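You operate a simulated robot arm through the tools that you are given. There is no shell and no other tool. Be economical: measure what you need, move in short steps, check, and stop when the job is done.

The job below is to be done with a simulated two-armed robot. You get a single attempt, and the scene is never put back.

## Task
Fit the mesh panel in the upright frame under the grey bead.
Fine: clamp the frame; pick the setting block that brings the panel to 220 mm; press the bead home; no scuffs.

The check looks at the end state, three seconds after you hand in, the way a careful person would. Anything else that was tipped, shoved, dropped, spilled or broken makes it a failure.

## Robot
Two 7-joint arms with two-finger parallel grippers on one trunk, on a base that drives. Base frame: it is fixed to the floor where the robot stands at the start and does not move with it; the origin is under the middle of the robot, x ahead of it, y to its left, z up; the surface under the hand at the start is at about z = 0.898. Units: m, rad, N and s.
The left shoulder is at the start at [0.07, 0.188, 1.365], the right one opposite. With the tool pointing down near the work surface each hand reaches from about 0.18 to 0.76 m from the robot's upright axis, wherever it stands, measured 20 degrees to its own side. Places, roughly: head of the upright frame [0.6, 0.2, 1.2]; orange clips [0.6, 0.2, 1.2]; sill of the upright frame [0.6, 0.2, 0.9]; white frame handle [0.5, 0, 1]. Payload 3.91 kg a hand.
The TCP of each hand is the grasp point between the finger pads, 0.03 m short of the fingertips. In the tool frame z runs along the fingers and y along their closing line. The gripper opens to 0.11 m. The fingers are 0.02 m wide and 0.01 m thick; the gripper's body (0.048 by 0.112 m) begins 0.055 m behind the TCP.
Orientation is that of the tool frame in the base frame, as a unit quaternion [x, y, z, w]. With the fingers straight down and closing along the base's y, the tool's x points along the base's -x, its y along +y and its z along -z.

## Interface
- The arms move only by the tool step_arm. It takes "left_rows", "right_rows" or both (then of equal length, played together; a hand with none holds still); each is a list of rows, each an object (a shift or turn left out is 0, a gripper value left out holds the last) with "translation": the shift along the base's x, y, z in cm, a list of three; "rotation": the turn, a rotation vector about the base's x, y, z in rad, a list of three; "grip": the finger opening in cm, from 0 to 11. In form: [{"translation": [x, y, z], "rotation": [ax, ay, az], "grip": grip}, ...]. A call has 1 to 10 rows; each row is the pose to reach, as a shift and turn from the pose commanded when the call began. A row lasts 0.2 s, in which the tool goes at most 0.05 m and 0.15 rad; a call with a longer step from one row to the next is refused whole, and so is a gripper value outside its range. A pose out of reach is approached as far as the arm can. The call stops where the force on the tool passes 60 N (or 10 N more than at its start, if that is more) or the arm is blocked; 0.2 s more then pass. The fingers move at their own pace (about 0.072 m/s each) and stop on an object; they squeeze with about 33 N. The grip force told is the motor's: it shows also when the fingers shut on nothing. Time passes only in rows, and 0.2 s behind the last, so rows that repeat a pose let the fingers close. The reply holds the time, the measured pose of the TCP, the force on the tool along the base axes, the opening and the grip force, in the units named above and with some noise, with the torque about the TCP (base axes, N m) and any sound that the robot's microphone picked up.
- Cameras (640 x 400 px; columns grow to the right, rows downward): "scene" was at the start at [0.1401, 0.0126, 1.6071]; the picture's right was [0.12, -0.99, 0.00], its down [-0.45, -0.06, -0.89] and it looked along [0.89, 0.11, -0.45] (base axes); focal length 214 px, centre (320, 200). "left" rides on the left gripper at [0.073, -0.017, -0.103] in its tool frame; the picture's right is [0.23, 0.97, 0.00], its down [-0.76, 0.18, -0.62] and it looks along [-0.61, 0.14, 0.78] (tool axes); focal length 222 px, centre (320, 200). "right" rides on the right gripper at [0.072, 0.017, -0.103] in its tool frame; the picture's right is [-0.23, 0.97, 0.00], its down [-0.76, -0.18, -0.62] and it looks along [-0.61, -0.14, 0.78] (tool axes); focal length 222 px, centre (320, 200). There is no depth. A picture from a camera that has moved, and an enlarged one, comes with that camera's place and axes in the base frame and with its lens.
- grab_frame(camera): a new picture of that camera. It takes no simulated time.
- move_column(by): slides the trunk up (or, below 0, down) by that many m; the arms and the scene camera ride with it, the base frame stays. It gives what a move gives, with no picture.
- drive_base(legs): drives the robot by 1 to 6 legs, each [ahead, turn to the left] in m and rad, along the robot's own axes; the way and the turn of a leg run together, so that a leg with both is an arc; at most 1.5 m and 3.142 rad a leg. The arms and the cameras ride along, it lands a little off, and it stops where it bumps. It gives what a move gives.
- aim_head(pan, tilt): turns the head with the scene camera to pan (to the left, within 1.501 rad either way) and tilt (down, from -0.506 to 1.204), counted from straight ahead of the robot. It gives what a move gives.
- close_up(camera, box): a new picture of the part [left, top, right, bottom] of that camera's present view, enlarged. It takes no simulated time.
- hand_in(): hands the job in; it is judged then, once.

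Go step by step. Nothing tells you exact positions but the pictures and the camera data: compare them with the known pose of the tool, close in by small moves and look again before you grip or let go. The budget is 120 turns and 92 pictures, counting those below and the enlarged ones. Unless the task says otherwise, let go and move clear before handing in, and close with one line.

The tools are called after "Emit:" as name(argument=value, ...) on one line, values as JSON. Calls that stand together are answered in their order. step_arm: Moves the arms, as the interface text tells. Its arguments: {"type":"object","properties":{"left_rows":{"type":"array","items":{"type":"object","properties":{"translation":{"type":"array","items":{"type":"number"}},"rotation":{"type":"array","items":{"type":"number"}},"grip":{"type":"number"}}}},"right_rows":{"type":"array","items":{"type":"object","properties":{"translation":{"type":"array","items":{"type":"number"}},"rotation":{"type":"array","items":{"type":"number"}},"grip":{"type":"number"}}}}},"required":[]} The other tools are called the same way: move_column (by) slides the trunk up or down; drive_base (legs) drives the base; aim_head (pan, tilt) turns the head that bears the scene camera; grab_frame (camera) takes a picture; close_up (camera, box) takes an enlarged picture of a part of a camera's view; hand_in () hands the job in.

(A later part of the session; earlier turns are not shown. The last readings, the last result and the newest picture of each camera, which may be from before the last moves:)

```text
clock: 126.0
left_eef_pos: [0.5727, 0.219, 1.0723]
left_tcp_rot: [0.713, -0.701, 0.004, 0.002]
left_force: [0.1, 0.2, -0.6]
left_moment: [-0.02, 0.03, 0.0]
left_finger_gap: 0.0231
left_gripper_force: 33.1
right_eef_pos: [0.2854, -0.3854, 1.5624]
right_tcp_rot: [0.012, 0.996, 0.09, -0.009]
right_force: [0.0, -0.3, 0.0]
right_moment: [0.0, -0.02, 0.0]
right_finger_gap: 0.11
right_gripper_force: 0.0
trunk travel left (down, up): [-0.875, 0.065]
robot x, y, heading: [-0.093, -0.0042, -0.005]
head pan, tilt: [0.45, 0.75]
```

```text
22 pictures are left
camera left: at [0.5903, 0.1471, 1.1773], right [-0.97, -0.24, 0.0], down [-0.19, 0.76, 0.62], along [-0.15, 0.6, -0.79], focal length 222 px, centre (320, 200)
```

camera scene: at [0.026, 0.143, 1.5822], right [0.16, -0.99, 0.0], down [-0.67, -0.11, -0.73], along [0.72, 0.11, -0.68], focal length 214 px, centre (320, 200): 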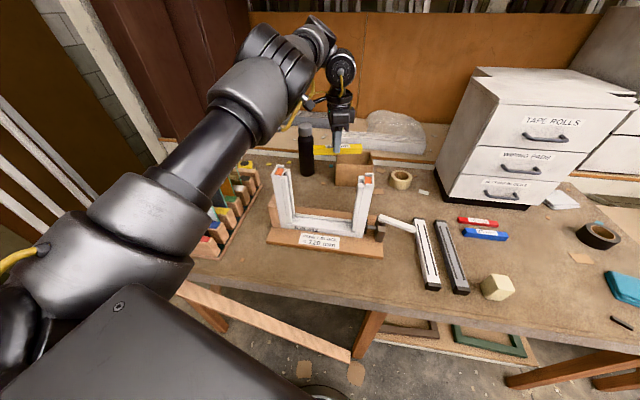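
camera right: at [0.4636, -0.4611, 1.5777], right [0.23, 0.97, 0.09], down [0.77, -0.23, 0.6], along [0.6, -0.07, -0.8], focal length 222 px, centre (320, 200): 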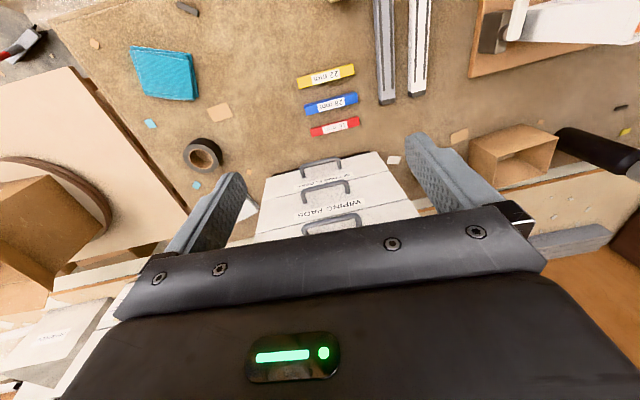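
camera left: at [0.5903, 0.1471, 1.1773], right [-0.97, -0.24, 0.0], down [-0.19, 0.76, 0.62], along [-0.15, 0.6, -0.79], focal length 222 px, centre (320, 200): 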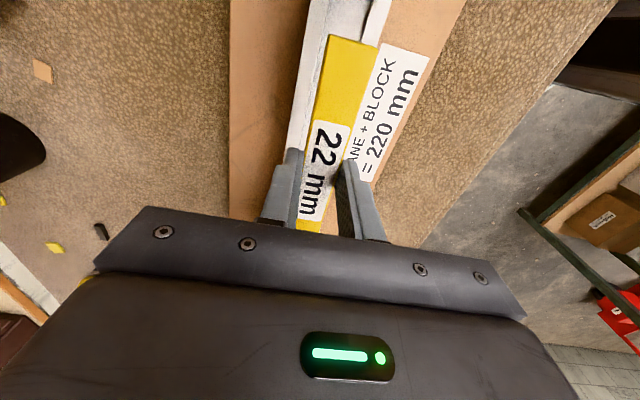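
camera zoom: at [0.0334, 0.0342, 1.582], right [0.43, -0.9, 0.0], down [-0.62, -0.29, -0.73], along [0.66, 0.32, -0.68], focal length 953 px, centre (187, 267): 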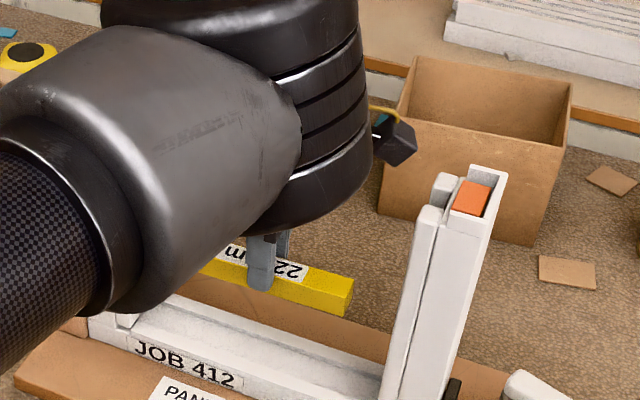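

Aligned within 2 mm (channel x 0.552–0.590). Lower gently until contact with the sill.

Emit:
step_arm(left_rows=[{"translation": [-0.15, 0, -2.5]}, {"translation": [-0.15, 0, -5]}, {"translation": [-0.15, 0, -7]}, {"translation": [-0.15, 0, -8]}, {"translation": [-0.15, 0, -8.7]}, {"translation": [-0.15, 0, -9.3]}, {"translation": [-0.15, 0, -9.9]}, {"translation": [-0.15, 0, -10.5]}, {"translation": [-0.15, 0, -11.1]}])

Emit:
close_up(camera="left", box=[220, 0, 480, 240])

```text
clock: 127.7
left_eef_pos: [0.5693, 0.2178, 0.9831]
left_tcp_rot: [0.713, -0.701, 0.007, -0.004]
left_force: [-18.6, -4.9, 31.3]
left_moment: [0.33, 1.1, 0.11]
left_finger_gap: 0.0234
left_gripper_force: 32.9
right_eef_pos: [0.2778, -0.3881, 1.5659]
right_tcp_rot: [0.013, 0.996, 0.09, -0.007]
right_force: [-0.2, 1.0, 0.4]
right_moment: [-0.02, 0.01, 0.01]
right_finger_gap: 0.1102
right_gripper_force: 0.1
trunk travel left (down, up): [-0.875, 0.065]
robot x, y, heading: [-0.0931, -0.0038, -0.001]
head pan, tilt: [0.45, 0.75]
stopped in row 8 (left hand): the force on the tool passed its limit at 61 N (the readings are from after the stop); the commanded pose is now the measured one
```

```text
1.67 times, centred on (350, 120) of left
camera zoom: at [0.5854, 0.1454, 1.0862], right [-0.97, -0.24, -0.01], down [-0.2, 0.76, 0.62], along [-0.14, 0.6, -0.79], focal length 370 px, centre (270, 333)
```

zoom: 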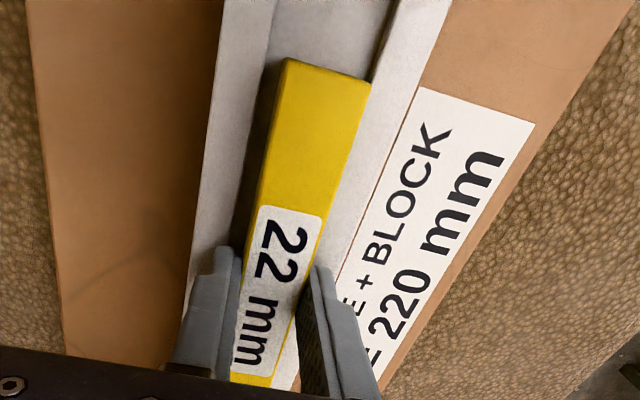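

The block is in the channel with the fingertips down on the lips. Release gently and rise.

Emit:
step_arm(left_rows=[{"translation": [0.1, 0, 0.2]}, {"translation": [0.1, 0, 0.2], "grip": 3.4}, {"translation": [0.1, 0, 0.2], "grip": 3.4}, {"translation": [0.1, 0, 3], "grip": 3.4}, {"translation": [0.1, 0, 7], "grip": 3.4}, {"translation": [0.1, 0, 11], "grip": 3.4}])

Emit:
close_up(camera="left", box=[220, 0, 480, 240])

```text
clock: 129.1
left_eef_pos: [0.5737, 0.2185, 1.0877]
left_tcp_rot: [0.713, -0.701, 0.005, -0.002]
left_force: [0.2, 0.2, -0.4]
left_moment: [0.01, 0.01, 0.04]
left_finger_gap: 0.034
left_gripper_force: 0.1
right_eef_pos: [0.2824, -0.3865, 1.5629]
right_tcp_rot: [0.011, 0.996, 0.09, -0.009]
right_force: [0.7, 0.3, -0.1]
right_moment: [-0.01, -0.03, 0.0]
right_finger_gap: 0.1102
right_gripper_force: 0.0
trunk travel left (down, up): [-0.875, 0.065]
robot x, y, heading: [-0.0928, -0.0011, -0.001]
head pan, tilt: [0.45, 0.75]
```

```text
1.67 times, centred on (350, 120) of left
camera zoom: at [0.5896, 0.1467, 1.192], right [-0.97, -0.24, -0.01], down [-0.2, 0.76, 0.62], along [-0.14, 0.6, -0.79], focal length 370 px, centre (270, 333)
```

zoom: 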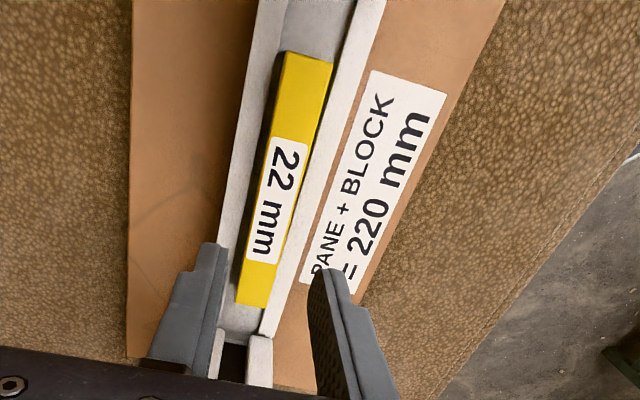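

The block sits square in the channel. Now for the panel: raise the hand and turn the base toward the rack, where the mesh panel's top edge is at about x 0.415, y 0.58–0.79, z 1.14.

Emit:
step_arm(left_rows=[{"translation": [0, 0, 4]}, {"translation": [0, 0, 8]}, {"translation": [0, 0, 12]}, {"translation": [0, 0, 16]}, {"translation": [0, 0, 20]}, {"translation": [0, 0, 23]}])

Emit:
drive_base(legs=[[0, 0.6], [0.15, 0]])

Emit:
grab_frame(camera="left")

```text
clock: 130.5
left_eef_pos: [0.5746, 0.2206, 1.3181]
left_tcp_rot: [0.713, -0.701, 0.009, -0.003]
left_force: [-0.9, -0.3, 0.9]
left_moment: [-0.01, 0.03, 0.01]
left_finger_gap: 0.0342
left_gripper_force: 0.1
right_eef_pos: [0.2834, -0.3841, 1.5634]
right_tcp_rot: [0.012, 0.996, 0.09, -0.009]
right_force: [0.0, 0.2, 0.5]
right_moment: [-0.04, 0.03, -0.02]
right_finger_gap: 0.11
right_gripper_force: 0.0
trunk travel left (down, up): [-0.875, 0.065]
robot x, y, heading: [-0.089, 0.0009, -0.006]
head pan, tilt: [0.45, 0.75]
```

```text
clock: 133.5
left_eef_pos: [0.461, 0.633, 1.3189]
left_tcp_rot: [0.885, -0.465, 0.008, -0.005]
left_force: [-0.3, -1.3, -0.1]
left_moment: [0.03, -0.05, 0.0]
left_finger_gap: 0.0338
left_gripper_force: 0.0
right_eef_pos: [0.5533, -0.0328, 1.5636]
right_tcp_rot: [-0.276, 0.957, 0.085, -0.033]
right_force: [-0.1, -0.6, -0.3]
right_moment: [0.04, -0.05, 0.01]
right_finger_gap: 0.1099
right_gripper_force: 0.0
trunk travel left (down, up): [-0.875, 0.065]
robot x, y, heading: [0.0351, 0.0765, 0.581]
head pan, tilt: [0.45, 0.75]
```

```text
19 pictures are left
camera left: at [0.5141, 0.5819, 1.4233], right [-0.67, -0.74, -0.02], down [-0.59, 0.52, 0.61], along [-0.45, 0.42, -0.79], focal length 222 px, centre (320, 200)
```

left: 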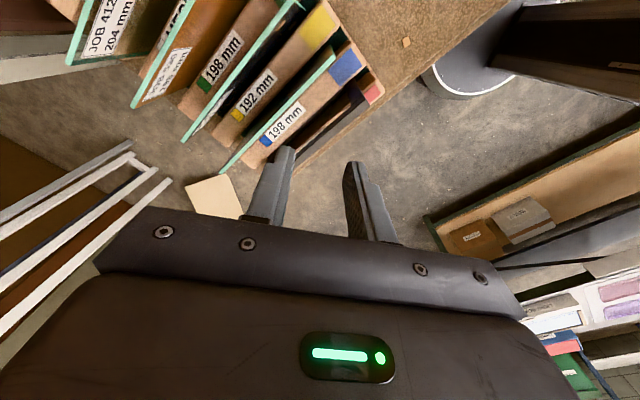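

Square the hand to the rack and look again from directly behind the mesh panel.

Emit:
step_arm(left_rows=[{"rotation": [0, 0, -0.12], "grip": 6}, {"rotation": [0, 0, -0.24], "grip": 6}, {"rotation": [0, 0, -0.36], "grip": 6}, {"rotation": [0, 0, -0.48], "grip": 6}, {"rotation": [0, 0, -0.6], "grip": 6, "translation": [-3, 4, 0]}])

Emit:
grab_frame(camera="left")

```text
clock: 134.7
left_eef_pos: [0.4312, 0.677, 1.3198]
left_tcp_rot: [0.708, -0.706, 0.01, -0.003]
left_force: [-0.7, 0.3, 0.1]
left_moment: [0.03, 0.0, 0.03]
left_finger_gap: 0.0599
left_gripper_force: 0.2
left hand out of reach, approached as far as the arm can: row 4
right_eef_pos: [0.5533, -0.03, 1.5643]
right_tcp_rot: [-0.277, 0.957, 0.082, -0.033]
right_force: [0.3, -0.2, 0.6]
right_moment: [-0.01, -0.04, 0.01]
right_finger_gap: 0.11
right_gripper_force: 0.0
trunk travel left (down, up): [-0.875, 0.065]
robot x, y, heading: [0.0327, 0.0799, 0.581]
head pan, tilt: [0.45, 0.75]
```

```text
18 pictures are left
camera left: at [0.4448, 0.6051, 1.4248], right [-0.97, -0.23, -0.02], down [-0.19, 0.77, 0.61], along [-0.13, 0.6, -0.79], focal length 222 px, centre (320, 200)
```

left: 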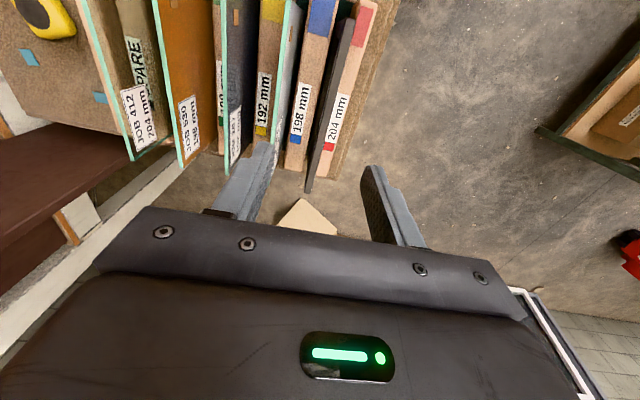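

Mesh panel top edge lies at x≈0.421, y 0.591–0.806. Centre over it with a narrow opening (the neighbouring pane is ~4.5 cm behind) and come down to just above.

Emit:
step_arm(left_rows=[{"translation": [-0.5, 1, -3], "grip": 3.2}, {"translation": [-1, 2.1, -6], "grip": 3.2}, {"translation": [-1, 2.1, -9], "grip": 3.2}, {"translation": [-1, 2.1, -12.3], "grip": 3.2}, {"translation": [-1, 2.1, -12.3], "grip": 3.2}])

Emit:
close_up(camera="left", box=[220, 40, 440, 250])

```text
clock: 135.9
left_eef_pos: [0.427, 0.6934, 1.1937]
left_tcp_rot: [0.708, -0.706, 0.009, -0.003]
left_force: [-0.8, -0.1, -1.3]
left_moment: [0.0, -0.02, 0.01]
left_finger_gap: 0.0321
left_gripper_force: 0.0
right_eef_pos: [0.558, -0.0314, 1.5639]
right_tcp_rot: [-0.276, 0.957, 0.084, -0.035]
right_force: [-0.6, 0.0, -0.6]
right_moment: [0.01, -0.01, 0.0]
right_finger_gap: 0.1103
right_gripper_force: 0.1
trunk travel left (down, up): [-0.875, 0.065]
robot x, y, heading: [0.0311, 0.0812, 0.579]
head pan, tilt: [0.45, 0.75]
```

```text
1.90 times, centred on (330, 145) of left
camera zoom: at [0.4406, 0.622, 1.2982], right [-0.97, -0.23, -0.01], down [-0.19, 0.77, 0.61], along [-0.13, 0.6, -0.79], focal length 423 px, centre (301, 305)
```

zoom: 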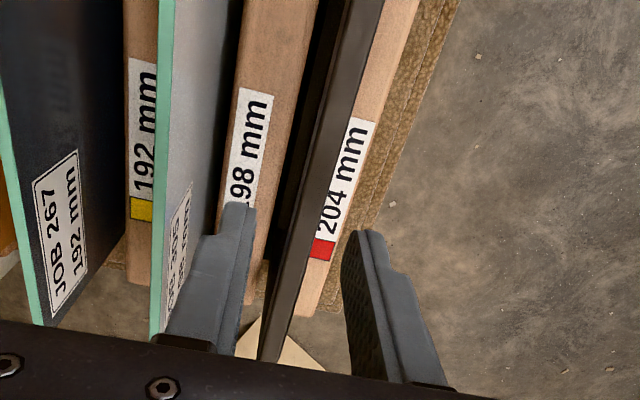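

The panel edge is 5 mm to the −x side of the finger centre. Correct, descend 2 cm over the edge, and grip.

Emit:
step_arm(left_rows=[{"translation": [-0.5, 0.3, 0]}, {"translation": [-0.5, 0.3, -1.5]}, {"translation": [-0.5, 0.3, -3]}, {"translation": [-0.5, 0.3, -4.2]}, {"translation": [-0.5, 0.3, -4.2], "grip": 0}, {"translation": [-0.5, 0.3, -4.2], "grip": 0}, {"translation": [-0.5, 0.3, -4.2], "grip": 0}])

Emit:
close_up(camera="left", box=[220, 40, 440, 250])

```text
clock: 137.5
left_eef_pos: [0.4197, 0.6968, 1.1508]
left_tcp_rot: [0.708, -0.706, 0.009, -0.003]
left_force: [0.2, -0.7, 0.3]
left_moment: [-0.02, 0.01, 0.03]
left_finger_gap: 0.0
left_gripper_force: 33.0
right_eef_pos: [0.5573, -0.0306, 1.5637]
right_tcp_rot: [-0.276, 0.957, 0.083, -0.034]
right_force: [-0.4, 0.3, 0.2]
right_moment: [0.04, -0.03, 0.01]
right_finger_gap: 0.1101
right_gripper_force: 0.1
trunk travel left (down, up): [-0.875, 0.065]
robot x, y, heading: [0.0332, 0.0811, 0.584]
head pan, tilt: [0.45, 0.75]
```

```text
1.90 times, centred on (330, 145) of left
camera zoom: at [0.4346, 0.6252, 1.2552], right [-0.97, -0.23, -0.01], down [-0.19, 0.77, 0.61], along [-0.13, 0.6, -0.79], focal length 423 px, centre (301, 305)
```

zoom: 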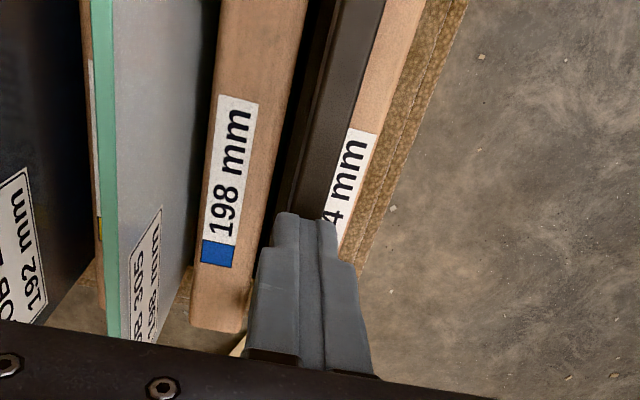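

The fingers closed just above the edge, so the top is nearer z≈1.11. Open, go 3 cm lower, and close again.

Emit:
step_arm(left_rows=[{"translation": [-0.1, 0, 0], "grip": 3.2}, {"translation": [-0.1, 0, 0], "grip": 3.2}, {"translation": [-0.1, 0, -1.5], "grip": 3.2}, {"translation": [-0.1, 0, -3], "grip": 3.2}, {"translation": [-0.1, 0, -3], "grip": 0}, {"translation": [-0.1, 0, -3], "grip": 0}, {"translation": [-0.1, 0, -3], "grip": 0}])

```text
clock: 139.1
left_eef_pos: [0.4185, 0.6977, 1.1221]
left_tcp_rot: [0.708, -0.706, 0.01, -0.001]
left_force: [-0.1, -0.2, -0.8]
left_moment: [-0.01, 0.02, 0.0]
left_finger_gap: 0.0117
left_gripper_force: 33.2
right_eef_pos: [0.5564, -0.0303, 1.5644]
right_tcp_rot: [-0.277, 0.957, 0.083, -0.033]
right_force: [-0.9, -0.1, -0.2]
right_moment: [0.0, 0.0, -0.01]
right_finger_gap: 0.1098
right_gripper_force: 0.1
trunk travel left (down, up): [-0.875, 0.065]
robot x, y, heading: [0.0331, 0.0775, 0.584]
head pan, tilt: [0.45, 0.75]
```

Gripped (11.7 mm frame). Lift straight up out of the slot.

Emit:
step_arm(left_rows=[{"translation": [0, 0, 3]}, {"translation": [0, 0, 6.5]}, {"translation": [0, 0, 10]}, {"translation": [0, 0, 13.5]}, {"translation": [0, 0, 17]}, {"translation": [0, 0, 20.5]}, {"translation": [-1, -1, 24]}, {"translation": [-2, -2, 27.5]}, {"translation": [-3, -3, 31]}])

Emit:
grab_frame(camera="scene")

```text
clock: 141.1
left_eef_pos: [0.3363, 0.7037, 1.4115]
left_tcp_rot: [0.708, -0.706, 0.004, -0.001]
left_force: [-1.0, -0.1, -3.0]
left_moment: [-0.01, 0.0, 0.01]
left_finger_gap: 0.0118
left_gripper_force: 33.5
left hand out of reach, approached as far as the arm can: row 6, 7, 8, 9
right_eef_pos: [0.5564, -0.0297, 1.5647]
right_tcp_rot: [-0.277, 0.957, 0.083, -0.034]
right_force: [-0.4, 0.4, 0.0]
right_moment: [0.0, -0.05, -0.02]
right_finger_gap: 0.11
right_gripper_force: 0.0
trunk travel left (down, up): [-0.875, 0.065]
robot x, y, heading: [0.0289, 0.0808, 0.581]
head pan, tilt: [0.45, 0.75]
```

```text
15 pictures are left
camera scene: at [0.1149, 0.1805, 1.5822], right [0.86, -0.51, 0.0], down [-0.35, -0.59, -0.73], along [0.37, 0.63, -0.68], focal length 214 px, centre (320, 200)
```

scene: 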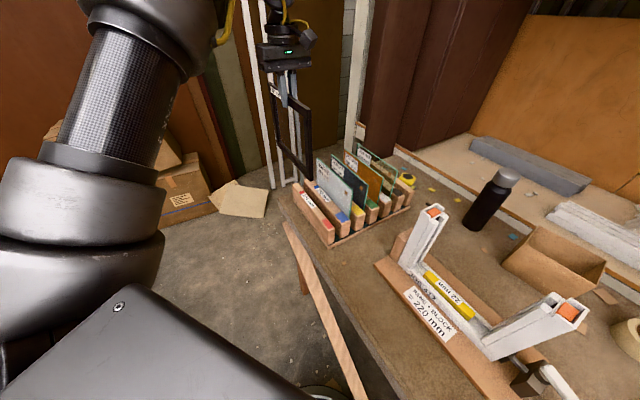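

Panel is out cleanly and the rack is undisturbed. Raise the column for clearance, then drive back to the frame position.

Emit:
move_column(by=0.06)

Emit:
drive_base(legs=[[-0.15, 0], [0, -0.585]])

Emit:
step_arm(left_rows=[{"rotation": [0, 0, 0.12], "translation": [2, 0, 0]}, {"rotation": [0, 0, 0.24], "translation": [4, -1, 0]}, {"rotation": [0, 0, 0.36], "translation": [6, -3, 0]}, {"rotation": [0, 0, 0.48], "translation": [7, -6, 0]}, {"rotation": [0, 0, 0.57], "translation": [7, -9, 0]}])

```text
clock: 142.1
left_eef_pos: [0.3377, 0.7025, 1.4736]
left_tcp_rot: [0.708, -0.706, 0.003, -0.004]
left_force: [-0.2, 0.2, -1.4]
left_moment: [-0.02, 0.0, 0.0]
left_finger_gap: 0.0114
left_gripper_force: 32.9
right_eef_pos: [0.5579, -0.032, 1.6246]
right_tcp_rot: [-0.276, 0.957, 0.083, -0.034]
right_force: [-0.4, -0.8, 0.2]
right_moment: [0.02, 0.03, -0.02]
right_finger_gap: 0.11
right_gripper_force: 0.0
trunk travel left (down, up): [-0.935, 0.005]
robot x, y, heading: [0.0307, 0.0797, 0.583]
head pan, tilt: [0.45, 0.75]
```

```text
clock: 145.1
left_eef_pos: [0.5032, 0.3472, 1.4752]
left_tcp_rot: [-0.474, 0.88, -0.005, 0.001]
left_force: [0.4, -0.5, -2.0]
left_moment: [-0.05, 0.03, 0.0]
left_finger_gap: 0.0117
left_gripper_force: 32.7
right_eef_pos: [0.2822, -0.3851, 1.6234]
right_tcp_rot: [0.011, 0.996, 0.09, -0.009]
right_force: [-0.1, 0.3, 0.2]
right_moment: [-0.01, -0.02, 0.0]
right_finger_gap: 0.11
right_gripper_force: 0.1
trunk travel left (down, up): [-0.935, 0.005]
robot x, y, heading: [-0.0921, -0.0023, 0.0]
head pan, tilt: [0.45, 0.75]
```

```text
clock: 146.2
left_eef_pos: [0.5391, 0.2668, 1.4512]
left_tcp_rot: [-0.705, 0.709, -0.017, 0.003]
left_force: [-0.1, -0.3, -1.4]
left_moment: [0.02, -0.01, 0.01]
left_finger_gap: 0.0115
left_gripper_force: 32.9
left hand out of reach, approached as far as the arm can: row 1, 2, 3, 4, 5
right_eef_pos: [0.2835, -0.3865, 1.6241]
right_tcp_rot: [0.012, 0.996, 0.09, -0.009]
right_force: [-0.2, -0.1, 0.2]
right_moment: [0.02, 0.04, 0.0]
right_finger_gap: 0.1103
right_gripper_force: 0.0
trunk travel left (down, up): [-0.935, 0.005]
robot x, y, heading: [-0.0946, -0.0018, -0.002]
head pan, tilt: [0.45, 0.75]
```

Near the outer reach; nudge the base forward 5 cm and align the panel over the grooves.

Emit:
drive_base(legs=[[0.05, 0]])

Emit:
step_arm(left_rows=[{"translation": [-0.5, -2, 0], "rotation": [0.01, 0.014, 0]}, {"translation": [-1, -4, 0], "rotation": [0.02, 0.028, 0.005]}, {"translation": [-1.6, -4.7, 0], "rotation": [0.02, 0.028, 0.005]}, {"translation": [-1.6, -4.7, 0], "rotation": [0.02, 0.028, 0.005]}])

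Emit:
close_up(camera="scene", box=[260, 80, 480, 240])

```text
clock: 147.2
left_eef_pos: [0.5855, 0.2675, 1.4554]
left_tcp_rot: [-0.705, 0.709, -0.019, 0.005]
left_force: [0.7, 1.1, -1.8]
left_moment: [0.04, 0.04, 0.03]
left_finger_gap: 0.0117
left_gripper_force: 33.1
right_eef_pos: [0.3254, -0.386, 1.6253]
right_tcp_rot: [0.01, 0.996, 0.09, -0.006]
right_force: [1.4, -0.1, -0.7]
right_moment: [0.01, 0.11, 0.0]
right_finger_gap: 0.1097
right_gripper_force: 0.1
trunk travel left (down, up): [-0.935, 0.005]
robot x, y, heading: [-0.0406, -0.0046, -0.004]
head pan, tilt: [0.45, 0.75]
```

```text
clock: 148.2
left_eef_pos: [0.5599, 0.2199, 1.4614]
left_tcp_rot: [0.707, -0.707, 0.005, -0.005]
left_force: [-0.5, 0.0, -1.6]
left_moment: [-0.04, 0.02, 0.03]
left_finger_gap: 0.0117
left_gripper_force: 32.3
right_eef_pos: [0.3152, -0.3871, 1.6269]
right_tcp_rot: [0.012, 0.996, 0.09, -0.002]
right_force: [-1.1, 0.7, 0.0]
right_moment: [0.0, -0.05, -0.02]
right_finger_gap: 0.1099
right_gripper_force: 0.0
trunk travel left (down, up): [-0.935, 0.005]
robot x, y, heading: [-0.0484, -0.0022, -0.002]
head pan, tilt: [0.45, 0.75]
```

```text
2.50 times, centred on (370, 160) of scene
camera zoom: at [0.0744, 0.0331, 1.6426], right [0.43, -0.9, 0.0], down [-0.61, -0.3, -0.73], along [0.66, 0.32, -0.68], focal length 536 px, centre (195, 300)
```

zoom: 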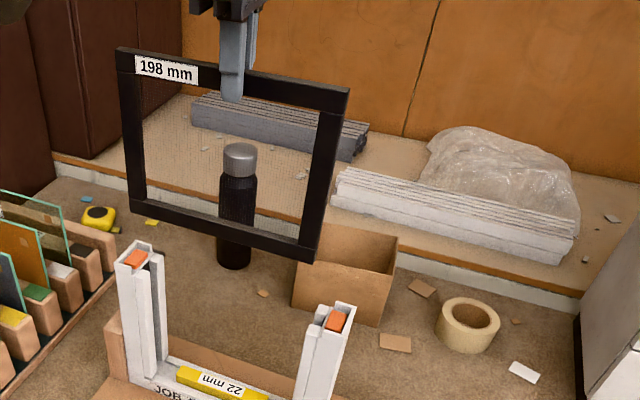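

The label and my measurement (≈197 mm tall) both confirm 198 mm. The panel is about 226 mm wide and centred ~6 mm left of the grooves. Shift it, bring it just above the jambs and check closely.

Emit:
step_arm(left_rows=[{"translation": [0.6, -0.3, -1]}, {"translation": [1.1, -0.6, -2.5]}, {"translation": [1.1, -0.6, -4]}, {"translation": [1.1, -0.6, -5.4]}, {"translation": [1.1, -0.6, -5.4]}])

Emit:
close_up(camera="scene", box=[290, 160, 410, 240])

```text
clock: 149.4
left_eef_pos: [0.576, 0.2152, 1.4049]
left_tcp_rot: [0.707, -0.707, 0.003, -0.003]
left_force: [-0.9, 0.0, -1.4]
left_moment: [-0.01, -0.01, 0.03]
left_finger_gap: 0.0115
left_gripper_force: 32.9
right_eef_pos: [0.3207, -0.3872, 1.6267]
right_tcp_rot: [0.01, 0.996, 0.09, -0.004]
right_force: [-0.6, 0.5, 0.2]
right_moment: [0.0, -0.04, 0.04]
right_finger_gap: 0.1098
right_gripper_force: 0.0
trunk travel left (down, up): [-0.935, 0.005]
robot x, y, heading: [-0.042, -0.006, 0.001]
head pan, tilt: [0.45, 0.75]
```

```text
5.00 times, centred on (350, 200) of scene
camera zoom: at [0.0792, 0.0332, 1.6422], right [0.43, -0.9, 0.0], down [-0.61, -0.3, -0.73], along [0.66, 0.32, -0.68], focal length 1072 px, centre (170, 200)
```

zoom: 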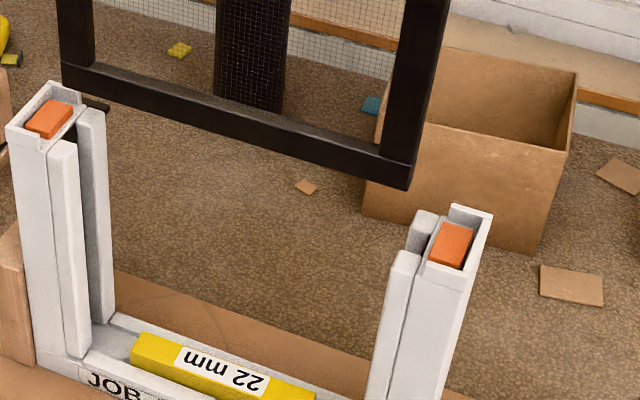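

The groove midpoints and panel corners show I need about 10 mm more toward −y, 2 mm toward −x, and a touch of yaw. Apply it and lower until the bottom edge is just entering the grooves, then look again.

Emit:
step_arm(left_rows=[{"translation": [-0.1, -0.5, 0], "rotation": [0, 0, -0.006]}, {"translation": [-0.2, -1.05, 0], "rotation": [0, 0, -0.012]}, {"translation": [-0.2, -1.05, -1], "rotation": [0, 0, -0.012]}, {"translation": [-0.2, -1.05, -2], "rotation": [0, 0, -0.012]}, {"translation": [-0.2, -1.05, -2.6], "rotation": [0, 0, -0.012]}, {"translation": [-0.2, -1.05, -2.6], "rotation": [0, 0, -0.012]}])

Emit:
close_up(camera="scene", box=[290, 165, 410, 245])

```text
clock: 150.8
left_eef_pos: [0.5738, 0.205, 1.3807]
left_tcp_rot: [-0.703, 0.711, -0.002, 0.003]
left_force: [0.3, 0.6, -2.4]
left_moment: [-0.03, 0.0, 0.01]
left_finger_gap: 0.012
left_gripper_force: 32.8
right_eef_pos: [0.3215, -0.3867, 1.6263]
right_tcp_rot: [0.011, 0.996, 0.09, -0.005]
right_force: [0.2, 0.3, -0.4]
right_moment: [0.03, 0.04, 0.0]
right_finger_gap: 0.1097
right_gripper_force: 0.0
trunk travel left (down, up): [-0.935, 0.005]
robot x, y, heading: [-0.043, -0.0076, -0.006]
head pan, tilt: [0.45, 0.75]
```

```text
5.00 times, centred on (350, 205) of scene
camera zoom: at [0.08, 0.0331, 1.6421], right [0.43, -0.9, 0.0], down [-0.61, -0.3, -0.73], along [0.66, 0.32, -0.68], focal length 1072 px, centre (170, 175)
```

zoom: 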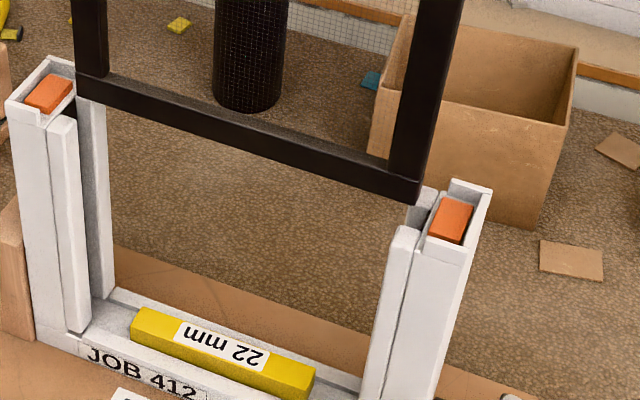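

Nearly lined up: needs ~3.5 mm back toward +y, 1.5 mm −x and a hair more yaw. Apply, then lower slowly into the grooves.

Emit:
step_arm(left_rows=[{"translation": [-0.15, 0.35, 0], "rotation": [0, 0, -0.012]}, {"translation": [-0.15, 0.35, -0.8], "rotation": [0, 0, -0.012]}, {"translation": [-0.15, 0.35, -1.6], "rotation": [0, 0, -0.012]}, {"translation": [-0.15, 0.35, -2.4], "rotation": [0, 0, -0.012]}, {"translation": [-0.15, 0.35, -3.2], "rotation": [0, 0, -0.012]}, {"translation": [-0.15, 0.35, -4.0], "rotation": [0, 0, -0.012]}, {"translation": [-0.15, 0.35, -4.0], "rotation": [0, 0, -0.012]}])

Emit:
close_up(camera="scene", box=[290, 165, 410, 245])

```text
clock: 152.4
left_eef_pos: [0.5735, 0.2123, 1.337]
left_tcp_rot: [-0.701, 0.713, -0.003, 0.0]
left_force: [-0.7, -0.4, -2.4]
left_moment: [0.0, -0.01, 0.01]
left_finger_gap: 0.0118
left_gripper_force: 33.4
right_eef_pos: [0.3218, -0.387, 1.6263]
right_tcp_rot: [0.011, 0.996, 0.089, -0.006]
right_force: [-0.2, -0.3, 0.3]
right_moment: [-0.03, -0.01, 0.01]
right_finger_gap: 0.1101
right_gripper_force: 0.1
trunk travel left (down, up): [-0.935, 0.005]
robot x, y, heading: [-0.0437, -0.0031, 0.0]
head pan, tilt: [0.45, 0.75]
```

```text
5.00 times, centred on (350, 205) of scene
camera zoom: at [0.0807, 0.0328, 1.642], right [0.43, -0.9, 0.0], down [-0.61, -0.3, -0.73], along [0.66, 0.32, -0.68], focal length 1072 px, centre (170, 175)
```

zoom: 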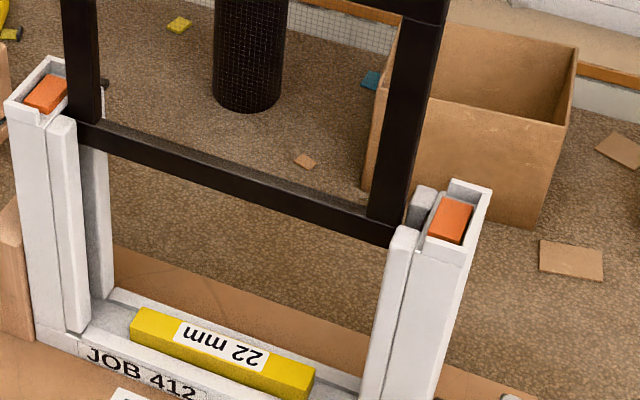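

Left side is in its groove; the right edge is barely engaged. Slide 4.5 mm toward −y and continue down.

Emit:
step_arm(left_rows=[{"translation": [0, -0.45, 0]}, {"translation": [0, -0.45, -1]}, {"translation": [0, -0.45, -2]}, {"translation": [0, -0.45, -3]}, {"translation": [0, -0.45, -4]}, {"translation": [0, -0.45, -5]}])

Emit:
close_up(camera="scene", box=[290, 165, 410, 245])

```text
clock: 153.8
left_eef_pos: [0.5727, 0.2081, 1.2856]
left_tcp_rot: [-0.701, 0.713, -0.003, -0.001]
left_force: [-0.3, 0.1, -1.6]
left_moment: [-0.04, 0.02, 0.02]
left_finger_gap: 0.0119
left_gripper_force: 33.3
right_eef_pos: [0.3224, -0.3874, 1.6264]
right_tcp_rot: [0.012, 0.996, 0.09, -0.006]
right_force: [-0.1, 0.1, -0.5]
right_moment: [-0.01, 0.0, -0.04]
right_finger_gap: 0.1099
right_gripper_force: 0.1
trunk travel left (down, up): [-0.935, 0.005]
robot x, y, heading: [-0.0448, -0.0053, -0.003]
head pan, tilt: [0.45, 0.75]
```

```text
5.00 times, centred on (350, 205) of scene
camera zoom: at [0.0809, 0.0328, 1.642], right [0.43, -0.9, 0.0], down [-0.62, -0.3, -0.73], along [0.66, 0.32, -0.68], focal length 1072 px, centre (170, 175)
```

zoom: 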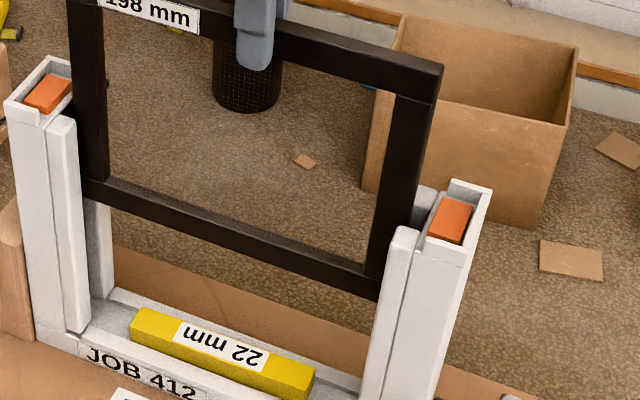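

Both edges now run in their grooves with no force. Lower the rest until it rests on the block.

Emit:
step_arm(left_rows=[{"translation": [0, 0, -2]}, {"translation": [0, 0, -4]}, {"translation": [0, 0, -6]}, {"translation": [0, 0, -8]}, {"translation": [0, 0, -9.5]}, {"translation": [0, 0, -10.5]}, {"translation": [0, 0, -11.2]}, {"translation": [0, 0, -11.8]}, {"translation": [0, 0, -12.3]}, {"translation": [0, 0, -12.8]}])

```text
clock: 156.0
left_eef_pos: [0.5708, 0.2036, 1.1649]
left_tcp_rot: [-0.7, 0.715, -0.004, 0.007]
left_force: [1.1, 3.8, 28.3]
left_moment: [0.0, -0.02, 0.2]
left_finger_gap: 0.0118
left_gripper_force: 33.3
right_eef_pos: [0.3165, -0.3862, 1.6286]
right_tcp_rot: [0.011, 0.996, 0.091, -0.004]
right_force: [-0.3, -0.8, -0.3]
right_moment: [0.0, -0.02, -0.02]
right_finger_gap: 0.1102
right_gripper_force: 0.2
trunk travel left (down, up): [-0.935, 0.005]
robot x, y, heading: [-0.0437, -0.0025, 0.004]
head pan, tilt: [0.45, 0.75]
```

The panel seated at exactly the expected height. Release, rise and verify.

Emit:
step_arm(left_rows=[{"translation": [0, 0, 0.3]}, {"translation": [0, 0, 0.3], "grip": 3.5}, {"translation": [0, 0, 0.3], "grip": 3.5}, {"translation": [0, 0, 3], "grip": 3.5}, {"translation": [0, 0, 7], "grip": 3.5}, {"translation": [0, 0, 11], "grip": 3.5}, {"translation": [0, 0, 15], "grip": 3.5}, {"translation": [0, 0, 19], "grip": 3.5}])

Emit:
close_up(camera="scene", box=[290, 155, 450, 260])

```text
clock: 157.8
left_eef_pos: [0.5719, 0.2054, 1.3515]
left_tcp_rot: [-0.699, 0.715, -0.003, 0.001]
left_force: [-0.4, -0.2, 0.7]
left_moment: [0.0, 0.01, 0.0]
left_finger_gap: 0.0348
left_gripper_force: 0.2
right_eef_pos: [0.3211, -0.3876, 1.6265]
right_tcp_rot: [0.011, 0.996, 0.09, -0.004]
right_force: [0.4, 0.7, 1.0]
right_moment: [0.02, -0.02, 0.06]
right_finger_gap: 0.1096
right_gripper_force: 0.0
trunk travel left (down, up): [-0.935, 0.005]
robot x, y, heading: [-0.0448, -0.0059, 0.002]
head pan, tilt: [0.45, 0.75]
```

```text
3.81 times, centred on (370, 208) of scene
camera zoom: at [0.0794, 0.0326, 1.6421], right [0.43, -0.9, 0.0], down [-0.61, -0.3, -0.73], along [0.66, 0.32, -0.68], focal length 817 px, centre (130, 171)
```

zoom: 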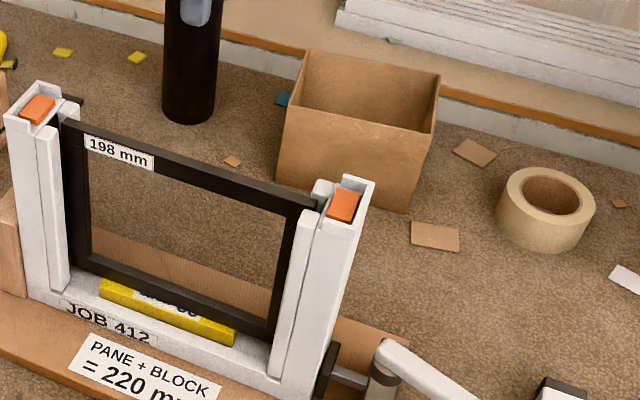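

The panel is in both grooves and rests on the yellow block. Next, the grey bead, lying along x with its centre at about (0.528, −0.246). Turn the base toward it and orient the hand across the bead.

Emit:
drive_base(legs=[[0, -0.6]])

Emit:
step_arm(left_rows=[{"rotation": [0, 0, -0.14], "translation": [-1, -1, -2], "grip": 5.5}, {"rotation": [0, 0, -0.28], "translation": [-2, -2, -5], "grip": 5.5}, {"rotation": [0, 0, -0.42], "translation": [-3, -3, -8], "grip": 5.5}, {"rotation": [0, 0, -0.56], "translation": [-4, -4, -11], "grip": 5.5}, {"rotation": [0, 0, -0.7], "translation": [-5, -5, -14], "grip": 5.5}, {"rotation": [0, 0, -0.84], "translation": [-5.5, -6, -17], "grip": 5.5}, {"rotation": [0, 0, -0.98], "translation": [-5.5, -6.6, -20], "grip": 5.5}, {"rotation": [0, 0, -0.99], "translation": [-5.5, -6.6, -24], "grip": 5.5}])

Emit:
grab_frame(camera="left")

```text
clock: 159.8
left_eef_pos: [0.5825, -0.1861, 1.3498]
left_tcp_rot: [-0.45, 0.893, -0.004, 0.002]
left_force: [0.0, -0.9, 0.3]
left_moment: [-0.02, -0.02, -0.03]
left_finger_gap: 0.0351
left_gripper_force: 0.0
right_eef_pos: [0.0356, -0.5266, 1.6263]
right_tcp_rot: [0.311, 0.946, 0.086, 0.022]
right_force: [-0.5, 0.7, 0.2]
right_moment: [0.01, -0.01, 0.0]
right_finger_gap: 0.1099
right_gripper_force: 0.0
trunk travel left (down, up): [-0.935, 0.005]
robot x, y, heading: [-0.0424, -0.0007, -0.615]
head pan, tilt: [0.45, 0.75]
```

```text
clock: 161.6
left_eef_pos: [0.5684, -0.2266, 1.1707]
left_tcp_rot: [-0.026, 1.0, -0.003, -0.005]
left_force: [0.3, -0.4, 0.6]
left_moment: [0.02, 0.01, -0.04]
left_finger_gap: 0.0551
left_gripper_force: 0.2
left hand out of reach, approached as far as the arm can: row 3, 4, 5, 6, 7, 8
right_eef_pos: [0.0353, -0.5282, 1.6264]
right_tcp_rot: [0.311, 0.946, 0.086, 0.021]
right_force: [0.5, 0.6, 0.7]
right_moment: [0.01, -0.02, -0.02]
right_finger_gap: 0.1103
right_gripper_force: 0.1
trunk travel left (down, up): [-0.935, 0.005]
robot x, y, heading: [-0.0437, -0.0038, -0.616]
head pan, tilt: [0.45, 0.75]
```

```text
8 pictures are left
camera left: at [0.4961, -0.246, 1.2755], right [-0.28, 0.96, -0.01], down [0.76, 0.22, 0.62], along [0.59, 0.17, -0.79], focal length 222 px, centre (320, 200)
```

left: 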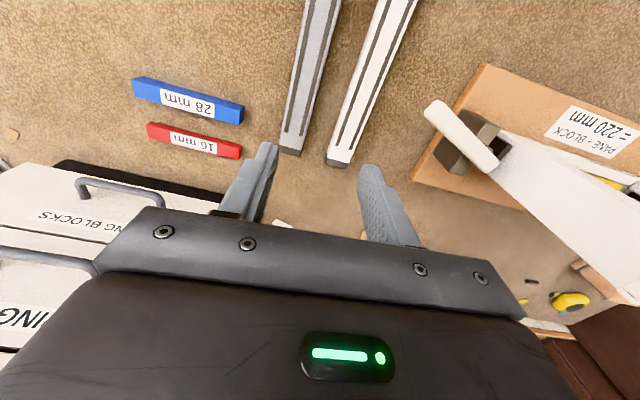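

The bead's axis is at y≈−0.25 with its far end at x≈0.669, so its centre is x≈0.526. Back the base 6 cm for reach, then move over it.

Emit:
drive_base(legs=[[-0.06, 0]])

Emit:
step_arm(left_rows=[{"translation": [0.4, -2, -1], "rotation": [0, 0, -0.02]}, {"translation": [0.6, -4, -3], "rotation": [0, 0, -0.05]}, {"translation": [0.7, -5.5, -6], "rotation": [0, 0, -0.05]}, {"translation": [0.7, -5.8, -10], "rotation": [0, 0, -0.05]}, {"translation": [0.7, -5.8, -13], "rotation": [0, 0, -0.05]}])

Emit:
close_up(camera="left", box=[180, 0, 480, 240])

```text
clock: 162.6
left_eef_pos: [0.5264, -0.1962, 1.1655]
left_tcp_rot: [-0.028, 1.0, -0.001, -0.01]
left_force: [0.7, -0.9, 0.7]
left_moment: [0.04, 0.06, -0.01]
left_finger_gap: 0.0549
left_gripper_force: 0.0
right_eef_pos: [-0.0013, -0.5032, 1.6215]
right_tcp_rot: [0.312, 0.946, 0.089, 0.016]
right_force: [0.2, -1.3, -0.2]
right_moment: [0.05, 0.05, 0.02]
right_finger_gap: 0.1099
right_gripper_force: 0.0
trunk travel left (down, up): [-0.935, 0.005]
robot x, y, heading: [-0.0924, 0.0272, -0.616]
head pan, tilt: [0.45, 0.75]
```

```text
clock: 163.8
left_eef_pos: [0.5246, -0.2489, 1.041]
left_tcp_rot: [-0.002, 1.0, -0.003, -0.005]
left_force: [-0.3, 1.0, 0.3]
left_moment: [0.03, 0.02, 0.02]
left_finger_gap: 0.0548
left_gripper_force: 0.1
right_eef_pos: [-0.0128, -0.4933, 1.6256]
right_tcp_rot: [0.311, 0.946, 0.086, 0.02]
right_force: [0.2, -0.3, 0.2]
right_moment: [-0.02, 0.03, -0.02]
right_finger_gap: 0.1101
right_gripper_force: 0.1
trunk travel left (down, up): [-0.935, 0.005]
robot x, y, heading: [-0.0927, 0.0291, -0.614]
head pan, tilt: [0.45, 0.75]
```

```text
1.67 times, centred on (330, 120) of left
camera zoom: at [0.4529, -0.2659, 1.1445], right [-0.23, 0.97, -0.01], down [0.77, 0.19, 0.61], along [0.6, 0.14, -0.79], focal length 370 px, centre (303, 333)
```

zoom: 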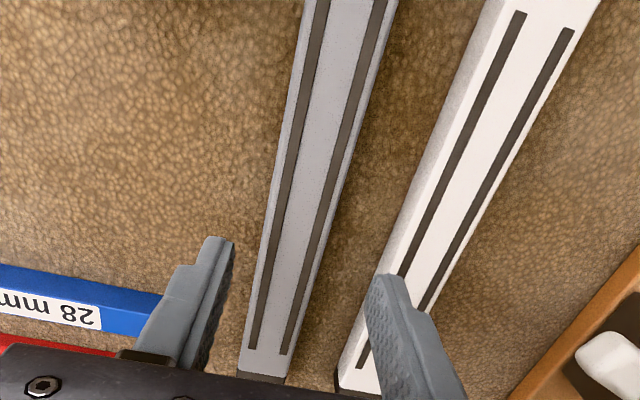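

Centred on the grey bead. Descend and grip it across its middle.

Emit:
step_arm(left_rows=[{"translation": [0, 0, -3]}, {"translation": [0, 0, -6]}, {"translation": [0, 0, -8.5]}, {"translation": [0, 0, -10.1]}, {"translation": [0, 0, -10.1], "grip": 0}, {"translation": [0, 0, -10.1], "grip": 0}, {"translation": [0, 0, -10.1], "grip": 0}])

Emit:
step_arm(left_rows=[{"translation": [0, 0, 4]}, {"translation": [0, 0, 8]}, {"translation": [0, 0, 12]}, {"translation": [0, 0, 16]}, {"translation": [0, 0, 20]}, {"translation": [0, 0, 24]}, {"translation": [0, 0, 28]}, {"translation": [0, 0, 32]}, {"translation": [0, 0, 35]}])

Emit:
close_up(camera="scene", box=[200, 0, 520, 200])

```text
clock: 165.4
left_eef_pos: [0.5239, -0.241, 0.9438]
left_tcp_rot: [-0.002, 1.0, -0.005, -0.002]
left_force: [2.4, 0.1, 11.8]
left_moment: [0.29, -0.06, -0.83]
left_finger_gap: 0.0394
left_gripper_force: 32.9
left hand out of reach, approached as far as the arm can: row 4, 5, 6, 7
right_eef_pos: [-0.0146, -0.4929, 1.6254]
right_tcp_rot: [0.31, 0.946, 0.087, 0.023]
right_force: [-0.3, -0.2, 0.5]
right_moment: [0.02, -0.01, -0.01]
right_finger_gap: 0.1101
right_gripper_force: 0.1
trunk travel left (down, up): [-0.935, 0.005]
robot x, y, heading: [-0.0906, 0.0286, -0.615]
head pan, tilt: [0.45, 0.75]
```

```text
clock: 167.4
left_eef_pos: [0.5267, -0.2377, 1.2919]
left_tcp_rot: [-0.002, 1.0, -0.004, -0.006]
left_force: [0.4, 0.8, -1.9]
left_moment: [-0.03, 0.01, -0.02]
left_finger_gap: 0.0391
left_gripper_force: 33.0
left hand out of reach, approached as far as the arm can: row 5, 6
right_eef_pos: [-0.0102, -0.4908, 1.6253]
right_tcp_rot: [0.311, 0.946, 0.086, 0.02]
right_force: [0.5, -0.4, -0.5]
right_moment: [-0.01, 0.05, 0.0]
right_finger_gap: 0.11
right_gripper_force: 0.0
trunk travel left (down, up): [-0.935, 0.005]
robot x, y, heading: [-0.0906, 0.0317, -0.612]
head pan, tilt: [0.45, 0.75]
```

```text
2.00 times, centred on (360, 100) of scene
camera zoom: at [0.0325, -0.0093, 1.6417], right [-0.16, -0.99, 0.0], down [-0.67, 0.11, -0.73], along [0.72, -0.12, -0.68], focal length 429 px, centre (240, 400)
```

zoom: 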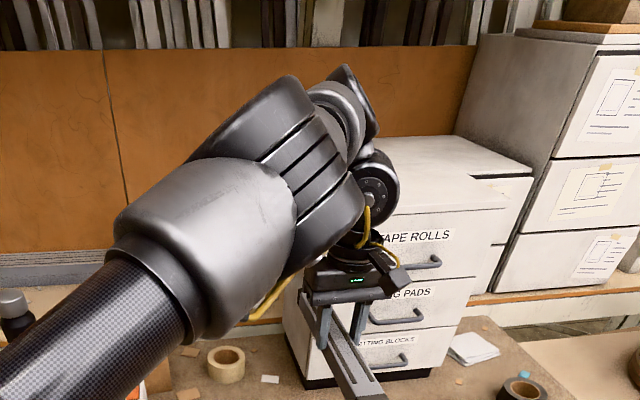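

Bead held level (39 mm wide). Swing back to the frame and turn it to lie along y, well above the frame.

Emit:
drive_base(legs=[[0, 0.612], [0.03, 0]])

Emit:
step_arm(left_rows=[{"rotation": [0, 0, 0.14], "translation": [0, 1, 0]}, {"rotation": [0, 0, 0.28], "translation": [0, 2, 0]}, {"rotation": [0, 0, 0.42], "translation": [-0.5, 3, 0]}, {"rotation": [0, 0, 0.56], "translation": [-1, 4, 0]}, {"rotation": [0, 0, 0.7], "translation": [-1.5, 5, 0]}, {"rotation": [0, 0, 0.84], "translation": [-2, 5.5, 0]}, {"rotation": [0, 0, 0.96], "translation": [-2.5, 5.5, 0]}, {"rotation": [0, 0, 0.96], "translation": [-2.5, 5.5, 0]}])

```text
clock: 169.9
left_eef_pos: [0.592, 0.1644, 1.2976]
left_tcp_rot: [-0.304, 0.953, -0.005, 0.0]
left_force: [-1.1, -0.3, -1.0]
left_moment: [-0.01, -0.04, 0.0]
left_finger_gap: 0.0394
left_gripper_force: 32.8
right_eef_pos: [0.2948, -0.3529, 1.629]
right_tcp_rot: [0.01, 0.996, 0.09, -0.002]
right_force: [-0.2, 1.0, 0.4]
right_moment: [0.01, -0.06, 0.0]
right_finger_gap: 0.1099
right_gripper_force: 0.1
trunk travel left (down, up): [-0.935, 0.005]
robot x, y, heading: [-0.0598, 0.0347, -0.006]
head pan, tilt: [0.45, 0.75]
```

```text
clock: 171.7
left_eef_pos: [0.574, 0.2178, 1.2927]
left_tcp_rot: [0.709, -0.705, 0.006, 0.001]
left_force: [0.6, 0.1, -0.7]
left_moment: [-0.02, 0.05, 0.05]
left_finger_gap: 0.0393
left_gripper_force: 33.4
right_eef_pos: [0.3043, -0.352, 1.6256]
right_tcp_rot: [0.012, 0.996, 0.089, -0.006]
right_force: [0.1, 0.1, 0.6]
right_moment: [0.04, 0.0, 0.02]
right_finger_gap: 0.11
right_gripper_force: 0.0
trunk travel left (down, up): [-0.935, 0.005]
robot x, y, heading: [-0.0654, 0.0288, -0.005]
head pan, tilt: [0.45, 0.75]
```

Check alignment over the frame.

Emit:
close_up(camera="scene", box=[270, 125, 420, 235])

```text
3.64 times, centred on (345, 180) of scene
camera zoom: at [0.0637, 0.0679, 1.6419], right [0.43, -0.9, 0.0], down [-0.62, -0.3, -0.73], along [0.66, 0.32, -0.68], focal length 780 px, centre (229, 273)
```

zoom: 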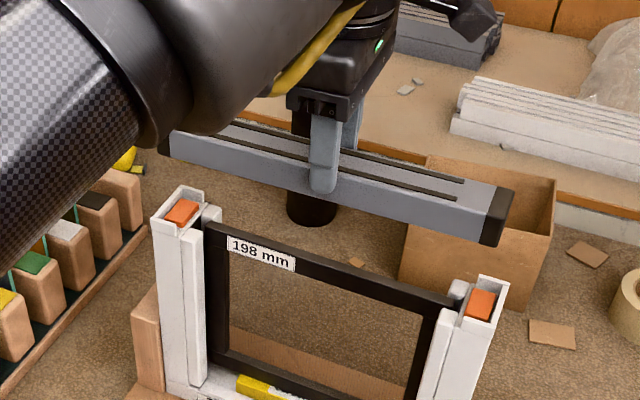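

Shift the bead about 7 mm toward −y and 3 mm toward −x, square the yaw, and lower to just above the clips for a last look.

Emit:
step_arm(left_rows=[{"translation": [-0.15, -0.4, 0], "rotation": [0, 0, -0.01]}, {"translation": [-0.3, -0.75, 0], "rotation": [0, 0, -0.02]}, {"translation": [-0.3, -0.75, -1.5], "rotation": [0, 0, -0.02]}, {"translation": [-0.3, -0.75, -3], "rotation": [0, 0, -0.02]}, {"translation": [-0.3, -0.75, -4.5], "rotation": [0, 0, -0.02]}, {"translation": [-0.3, -0.75, -4.5], "rotation": [0, 0, -0.02]}])

Emit:
close_up(camera="scene", box=[285, 140, 405, 220])

```text
clock: 173.1
left_eef_pos: [0.57, 0.2098, 1.2479]
left_tcp_rot: [-0.703, 0.712, -0.005, 0.0]
left_force: [0.5, -0.7, -1.7]
left_moment: [-0.03, 0.03, -0.01]
left_finger_gap: 0.0397
left_gripper_force: 32.9
right_eef_pos: [0.3027, -0.3525, 1.6256]
right_tcp_rot: [0.011, 0.996, 0.089, -0.005]
right_force: [0.0, 0.1, 0.5]
right_moment: [0.01, 0.0, 0.05]
right_finger_gap: 0.1101
right_gripper_force: 0.2
trunk travel left (down, up): [-0.935, 0.005]
robot x, y, heading: [-0.0585, 0.0345, -0.002]
head pan, tilt: [0.45, 0.75]
```

```text
5.00 times, centred on (345, 180) of scene
camera zoom: at [0.0624, 0.068, 1.642], right [0.43, -0.9, 0.0], down [-0.61, -0.3, -0.73], along [0.66, 0.32, -0.68], focal length 1072 px, centre (195, 300)
```

zoom: 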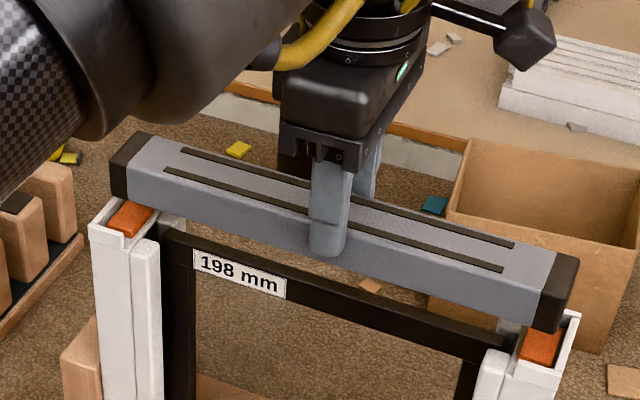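

Lengthwise it's centred. Lower another ~2 cm to check the fore-aft fit in the head cups.

Emit:
step_arm(left_rows=[{"translation": [0.1, 0, -0.8]}, {"translation": [0.1, 0, -1.6]}, {"translation": [0.1, 0, -2.2]}, {"translation": [0.1, 0, -2.2]}])

Emit:
close_up(camera="scene", box=[290, 160, 400, 230])

```text
clock: 174.1
left_eef_pos: [0.5699, 0.2112, 1.2271]
left_tcp_rot: [-0.702, 0.712, -0.005, -0.001]
left_force: [0.6, 0.0, -1.3]
left_moment: [-0.06, -0.01, -0.01]
left_finger_gap: 0.0394
left_gripper_force: 32.8
right_eef_pos: [0.3026, -0.3532, 1.6257]
right_tcp_rot: [0.011, 0.996, 0.09, -0.005]
right_force: [0.0, 0.0, 0.7]
right_moment: [0.0, 0.0, -0.02]
right_finger_gap: 0.1099
right_gripper_force: 0.1
trunk travel left (down, up): [-0.935, 0.005]
robot x, y, heading: [-0.0638, 0.0286, -0.001]
head pan, tilt: [0.45, 0.75]
```

```text
5.71 times, centred on (345, 195) of scene
camera zoom: at [0.0619, 0.0678, 1.6421], right [0.43, -0.9, 0.0], down [-0.61, -0.3, -0.73], along [0.66, 0.32, -0.68], focal length 1226 px, centre (177, 229)
```

zoom: 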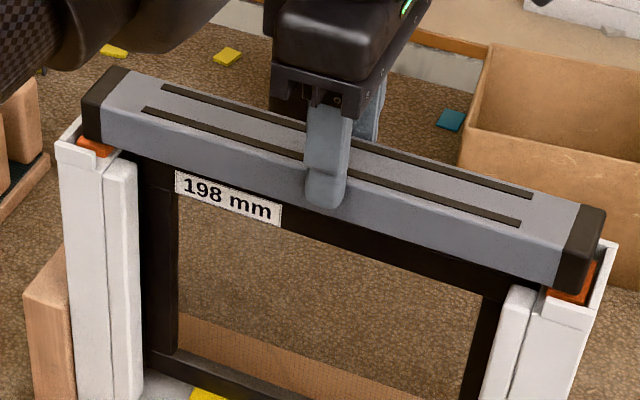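

Positions agree with the physically measured channel centre (x≈0.571). Lower slowly; a proper fit should let the bead go down to TCP z≈1.203.

Emit:
step_arm(left_rows=[{"translation": [0.1, 0, -0.4]}, {"translation": [0.1, 0, -0.7]}, {"translation": [0.1, 0, -1.0]}, {"translation": [0.1, 0, -1.3]}, {"translation": [0.1, 0, -1.6]}, {"translation": [0.1, 0, -1.9]}, {"translation": [0.1, 0, -2.2]}, {"translation": [0.1, 0, -2.5]}, {"translation": [0.1, 0, -2.8]}])

```text
clock: 176.1
left_eef_pos: [0.5689, 0.2097, 1.2032]
left_tcp_rot: [-0.701, 0.713, -0.009, 0.003]
left_force: [5.3, 0.6, 39.0]
left_moment: [-0.35, 0.48, 0.01]
left_finger_gap: 0.0397
left_gripper_force: 33.0
right_eef_pos: [0.2976, -0.3536, 1.6271]
right_tcp_rot: [0.011, 0.996, 0.09, -0.004]
right_force: [-0.6, 0.6, -0.3]
right_moment: [-0.01, -0.05, 0.0]
right_finger_gap: 0.1099
right_gripper_force: 0.1
trunk travel left (down, up): [-0.935, 0.005]
robot x, y, heading: [-0.0648, 0.035, -0.006]
head pan, tilt: [0.45, 0.75]
```

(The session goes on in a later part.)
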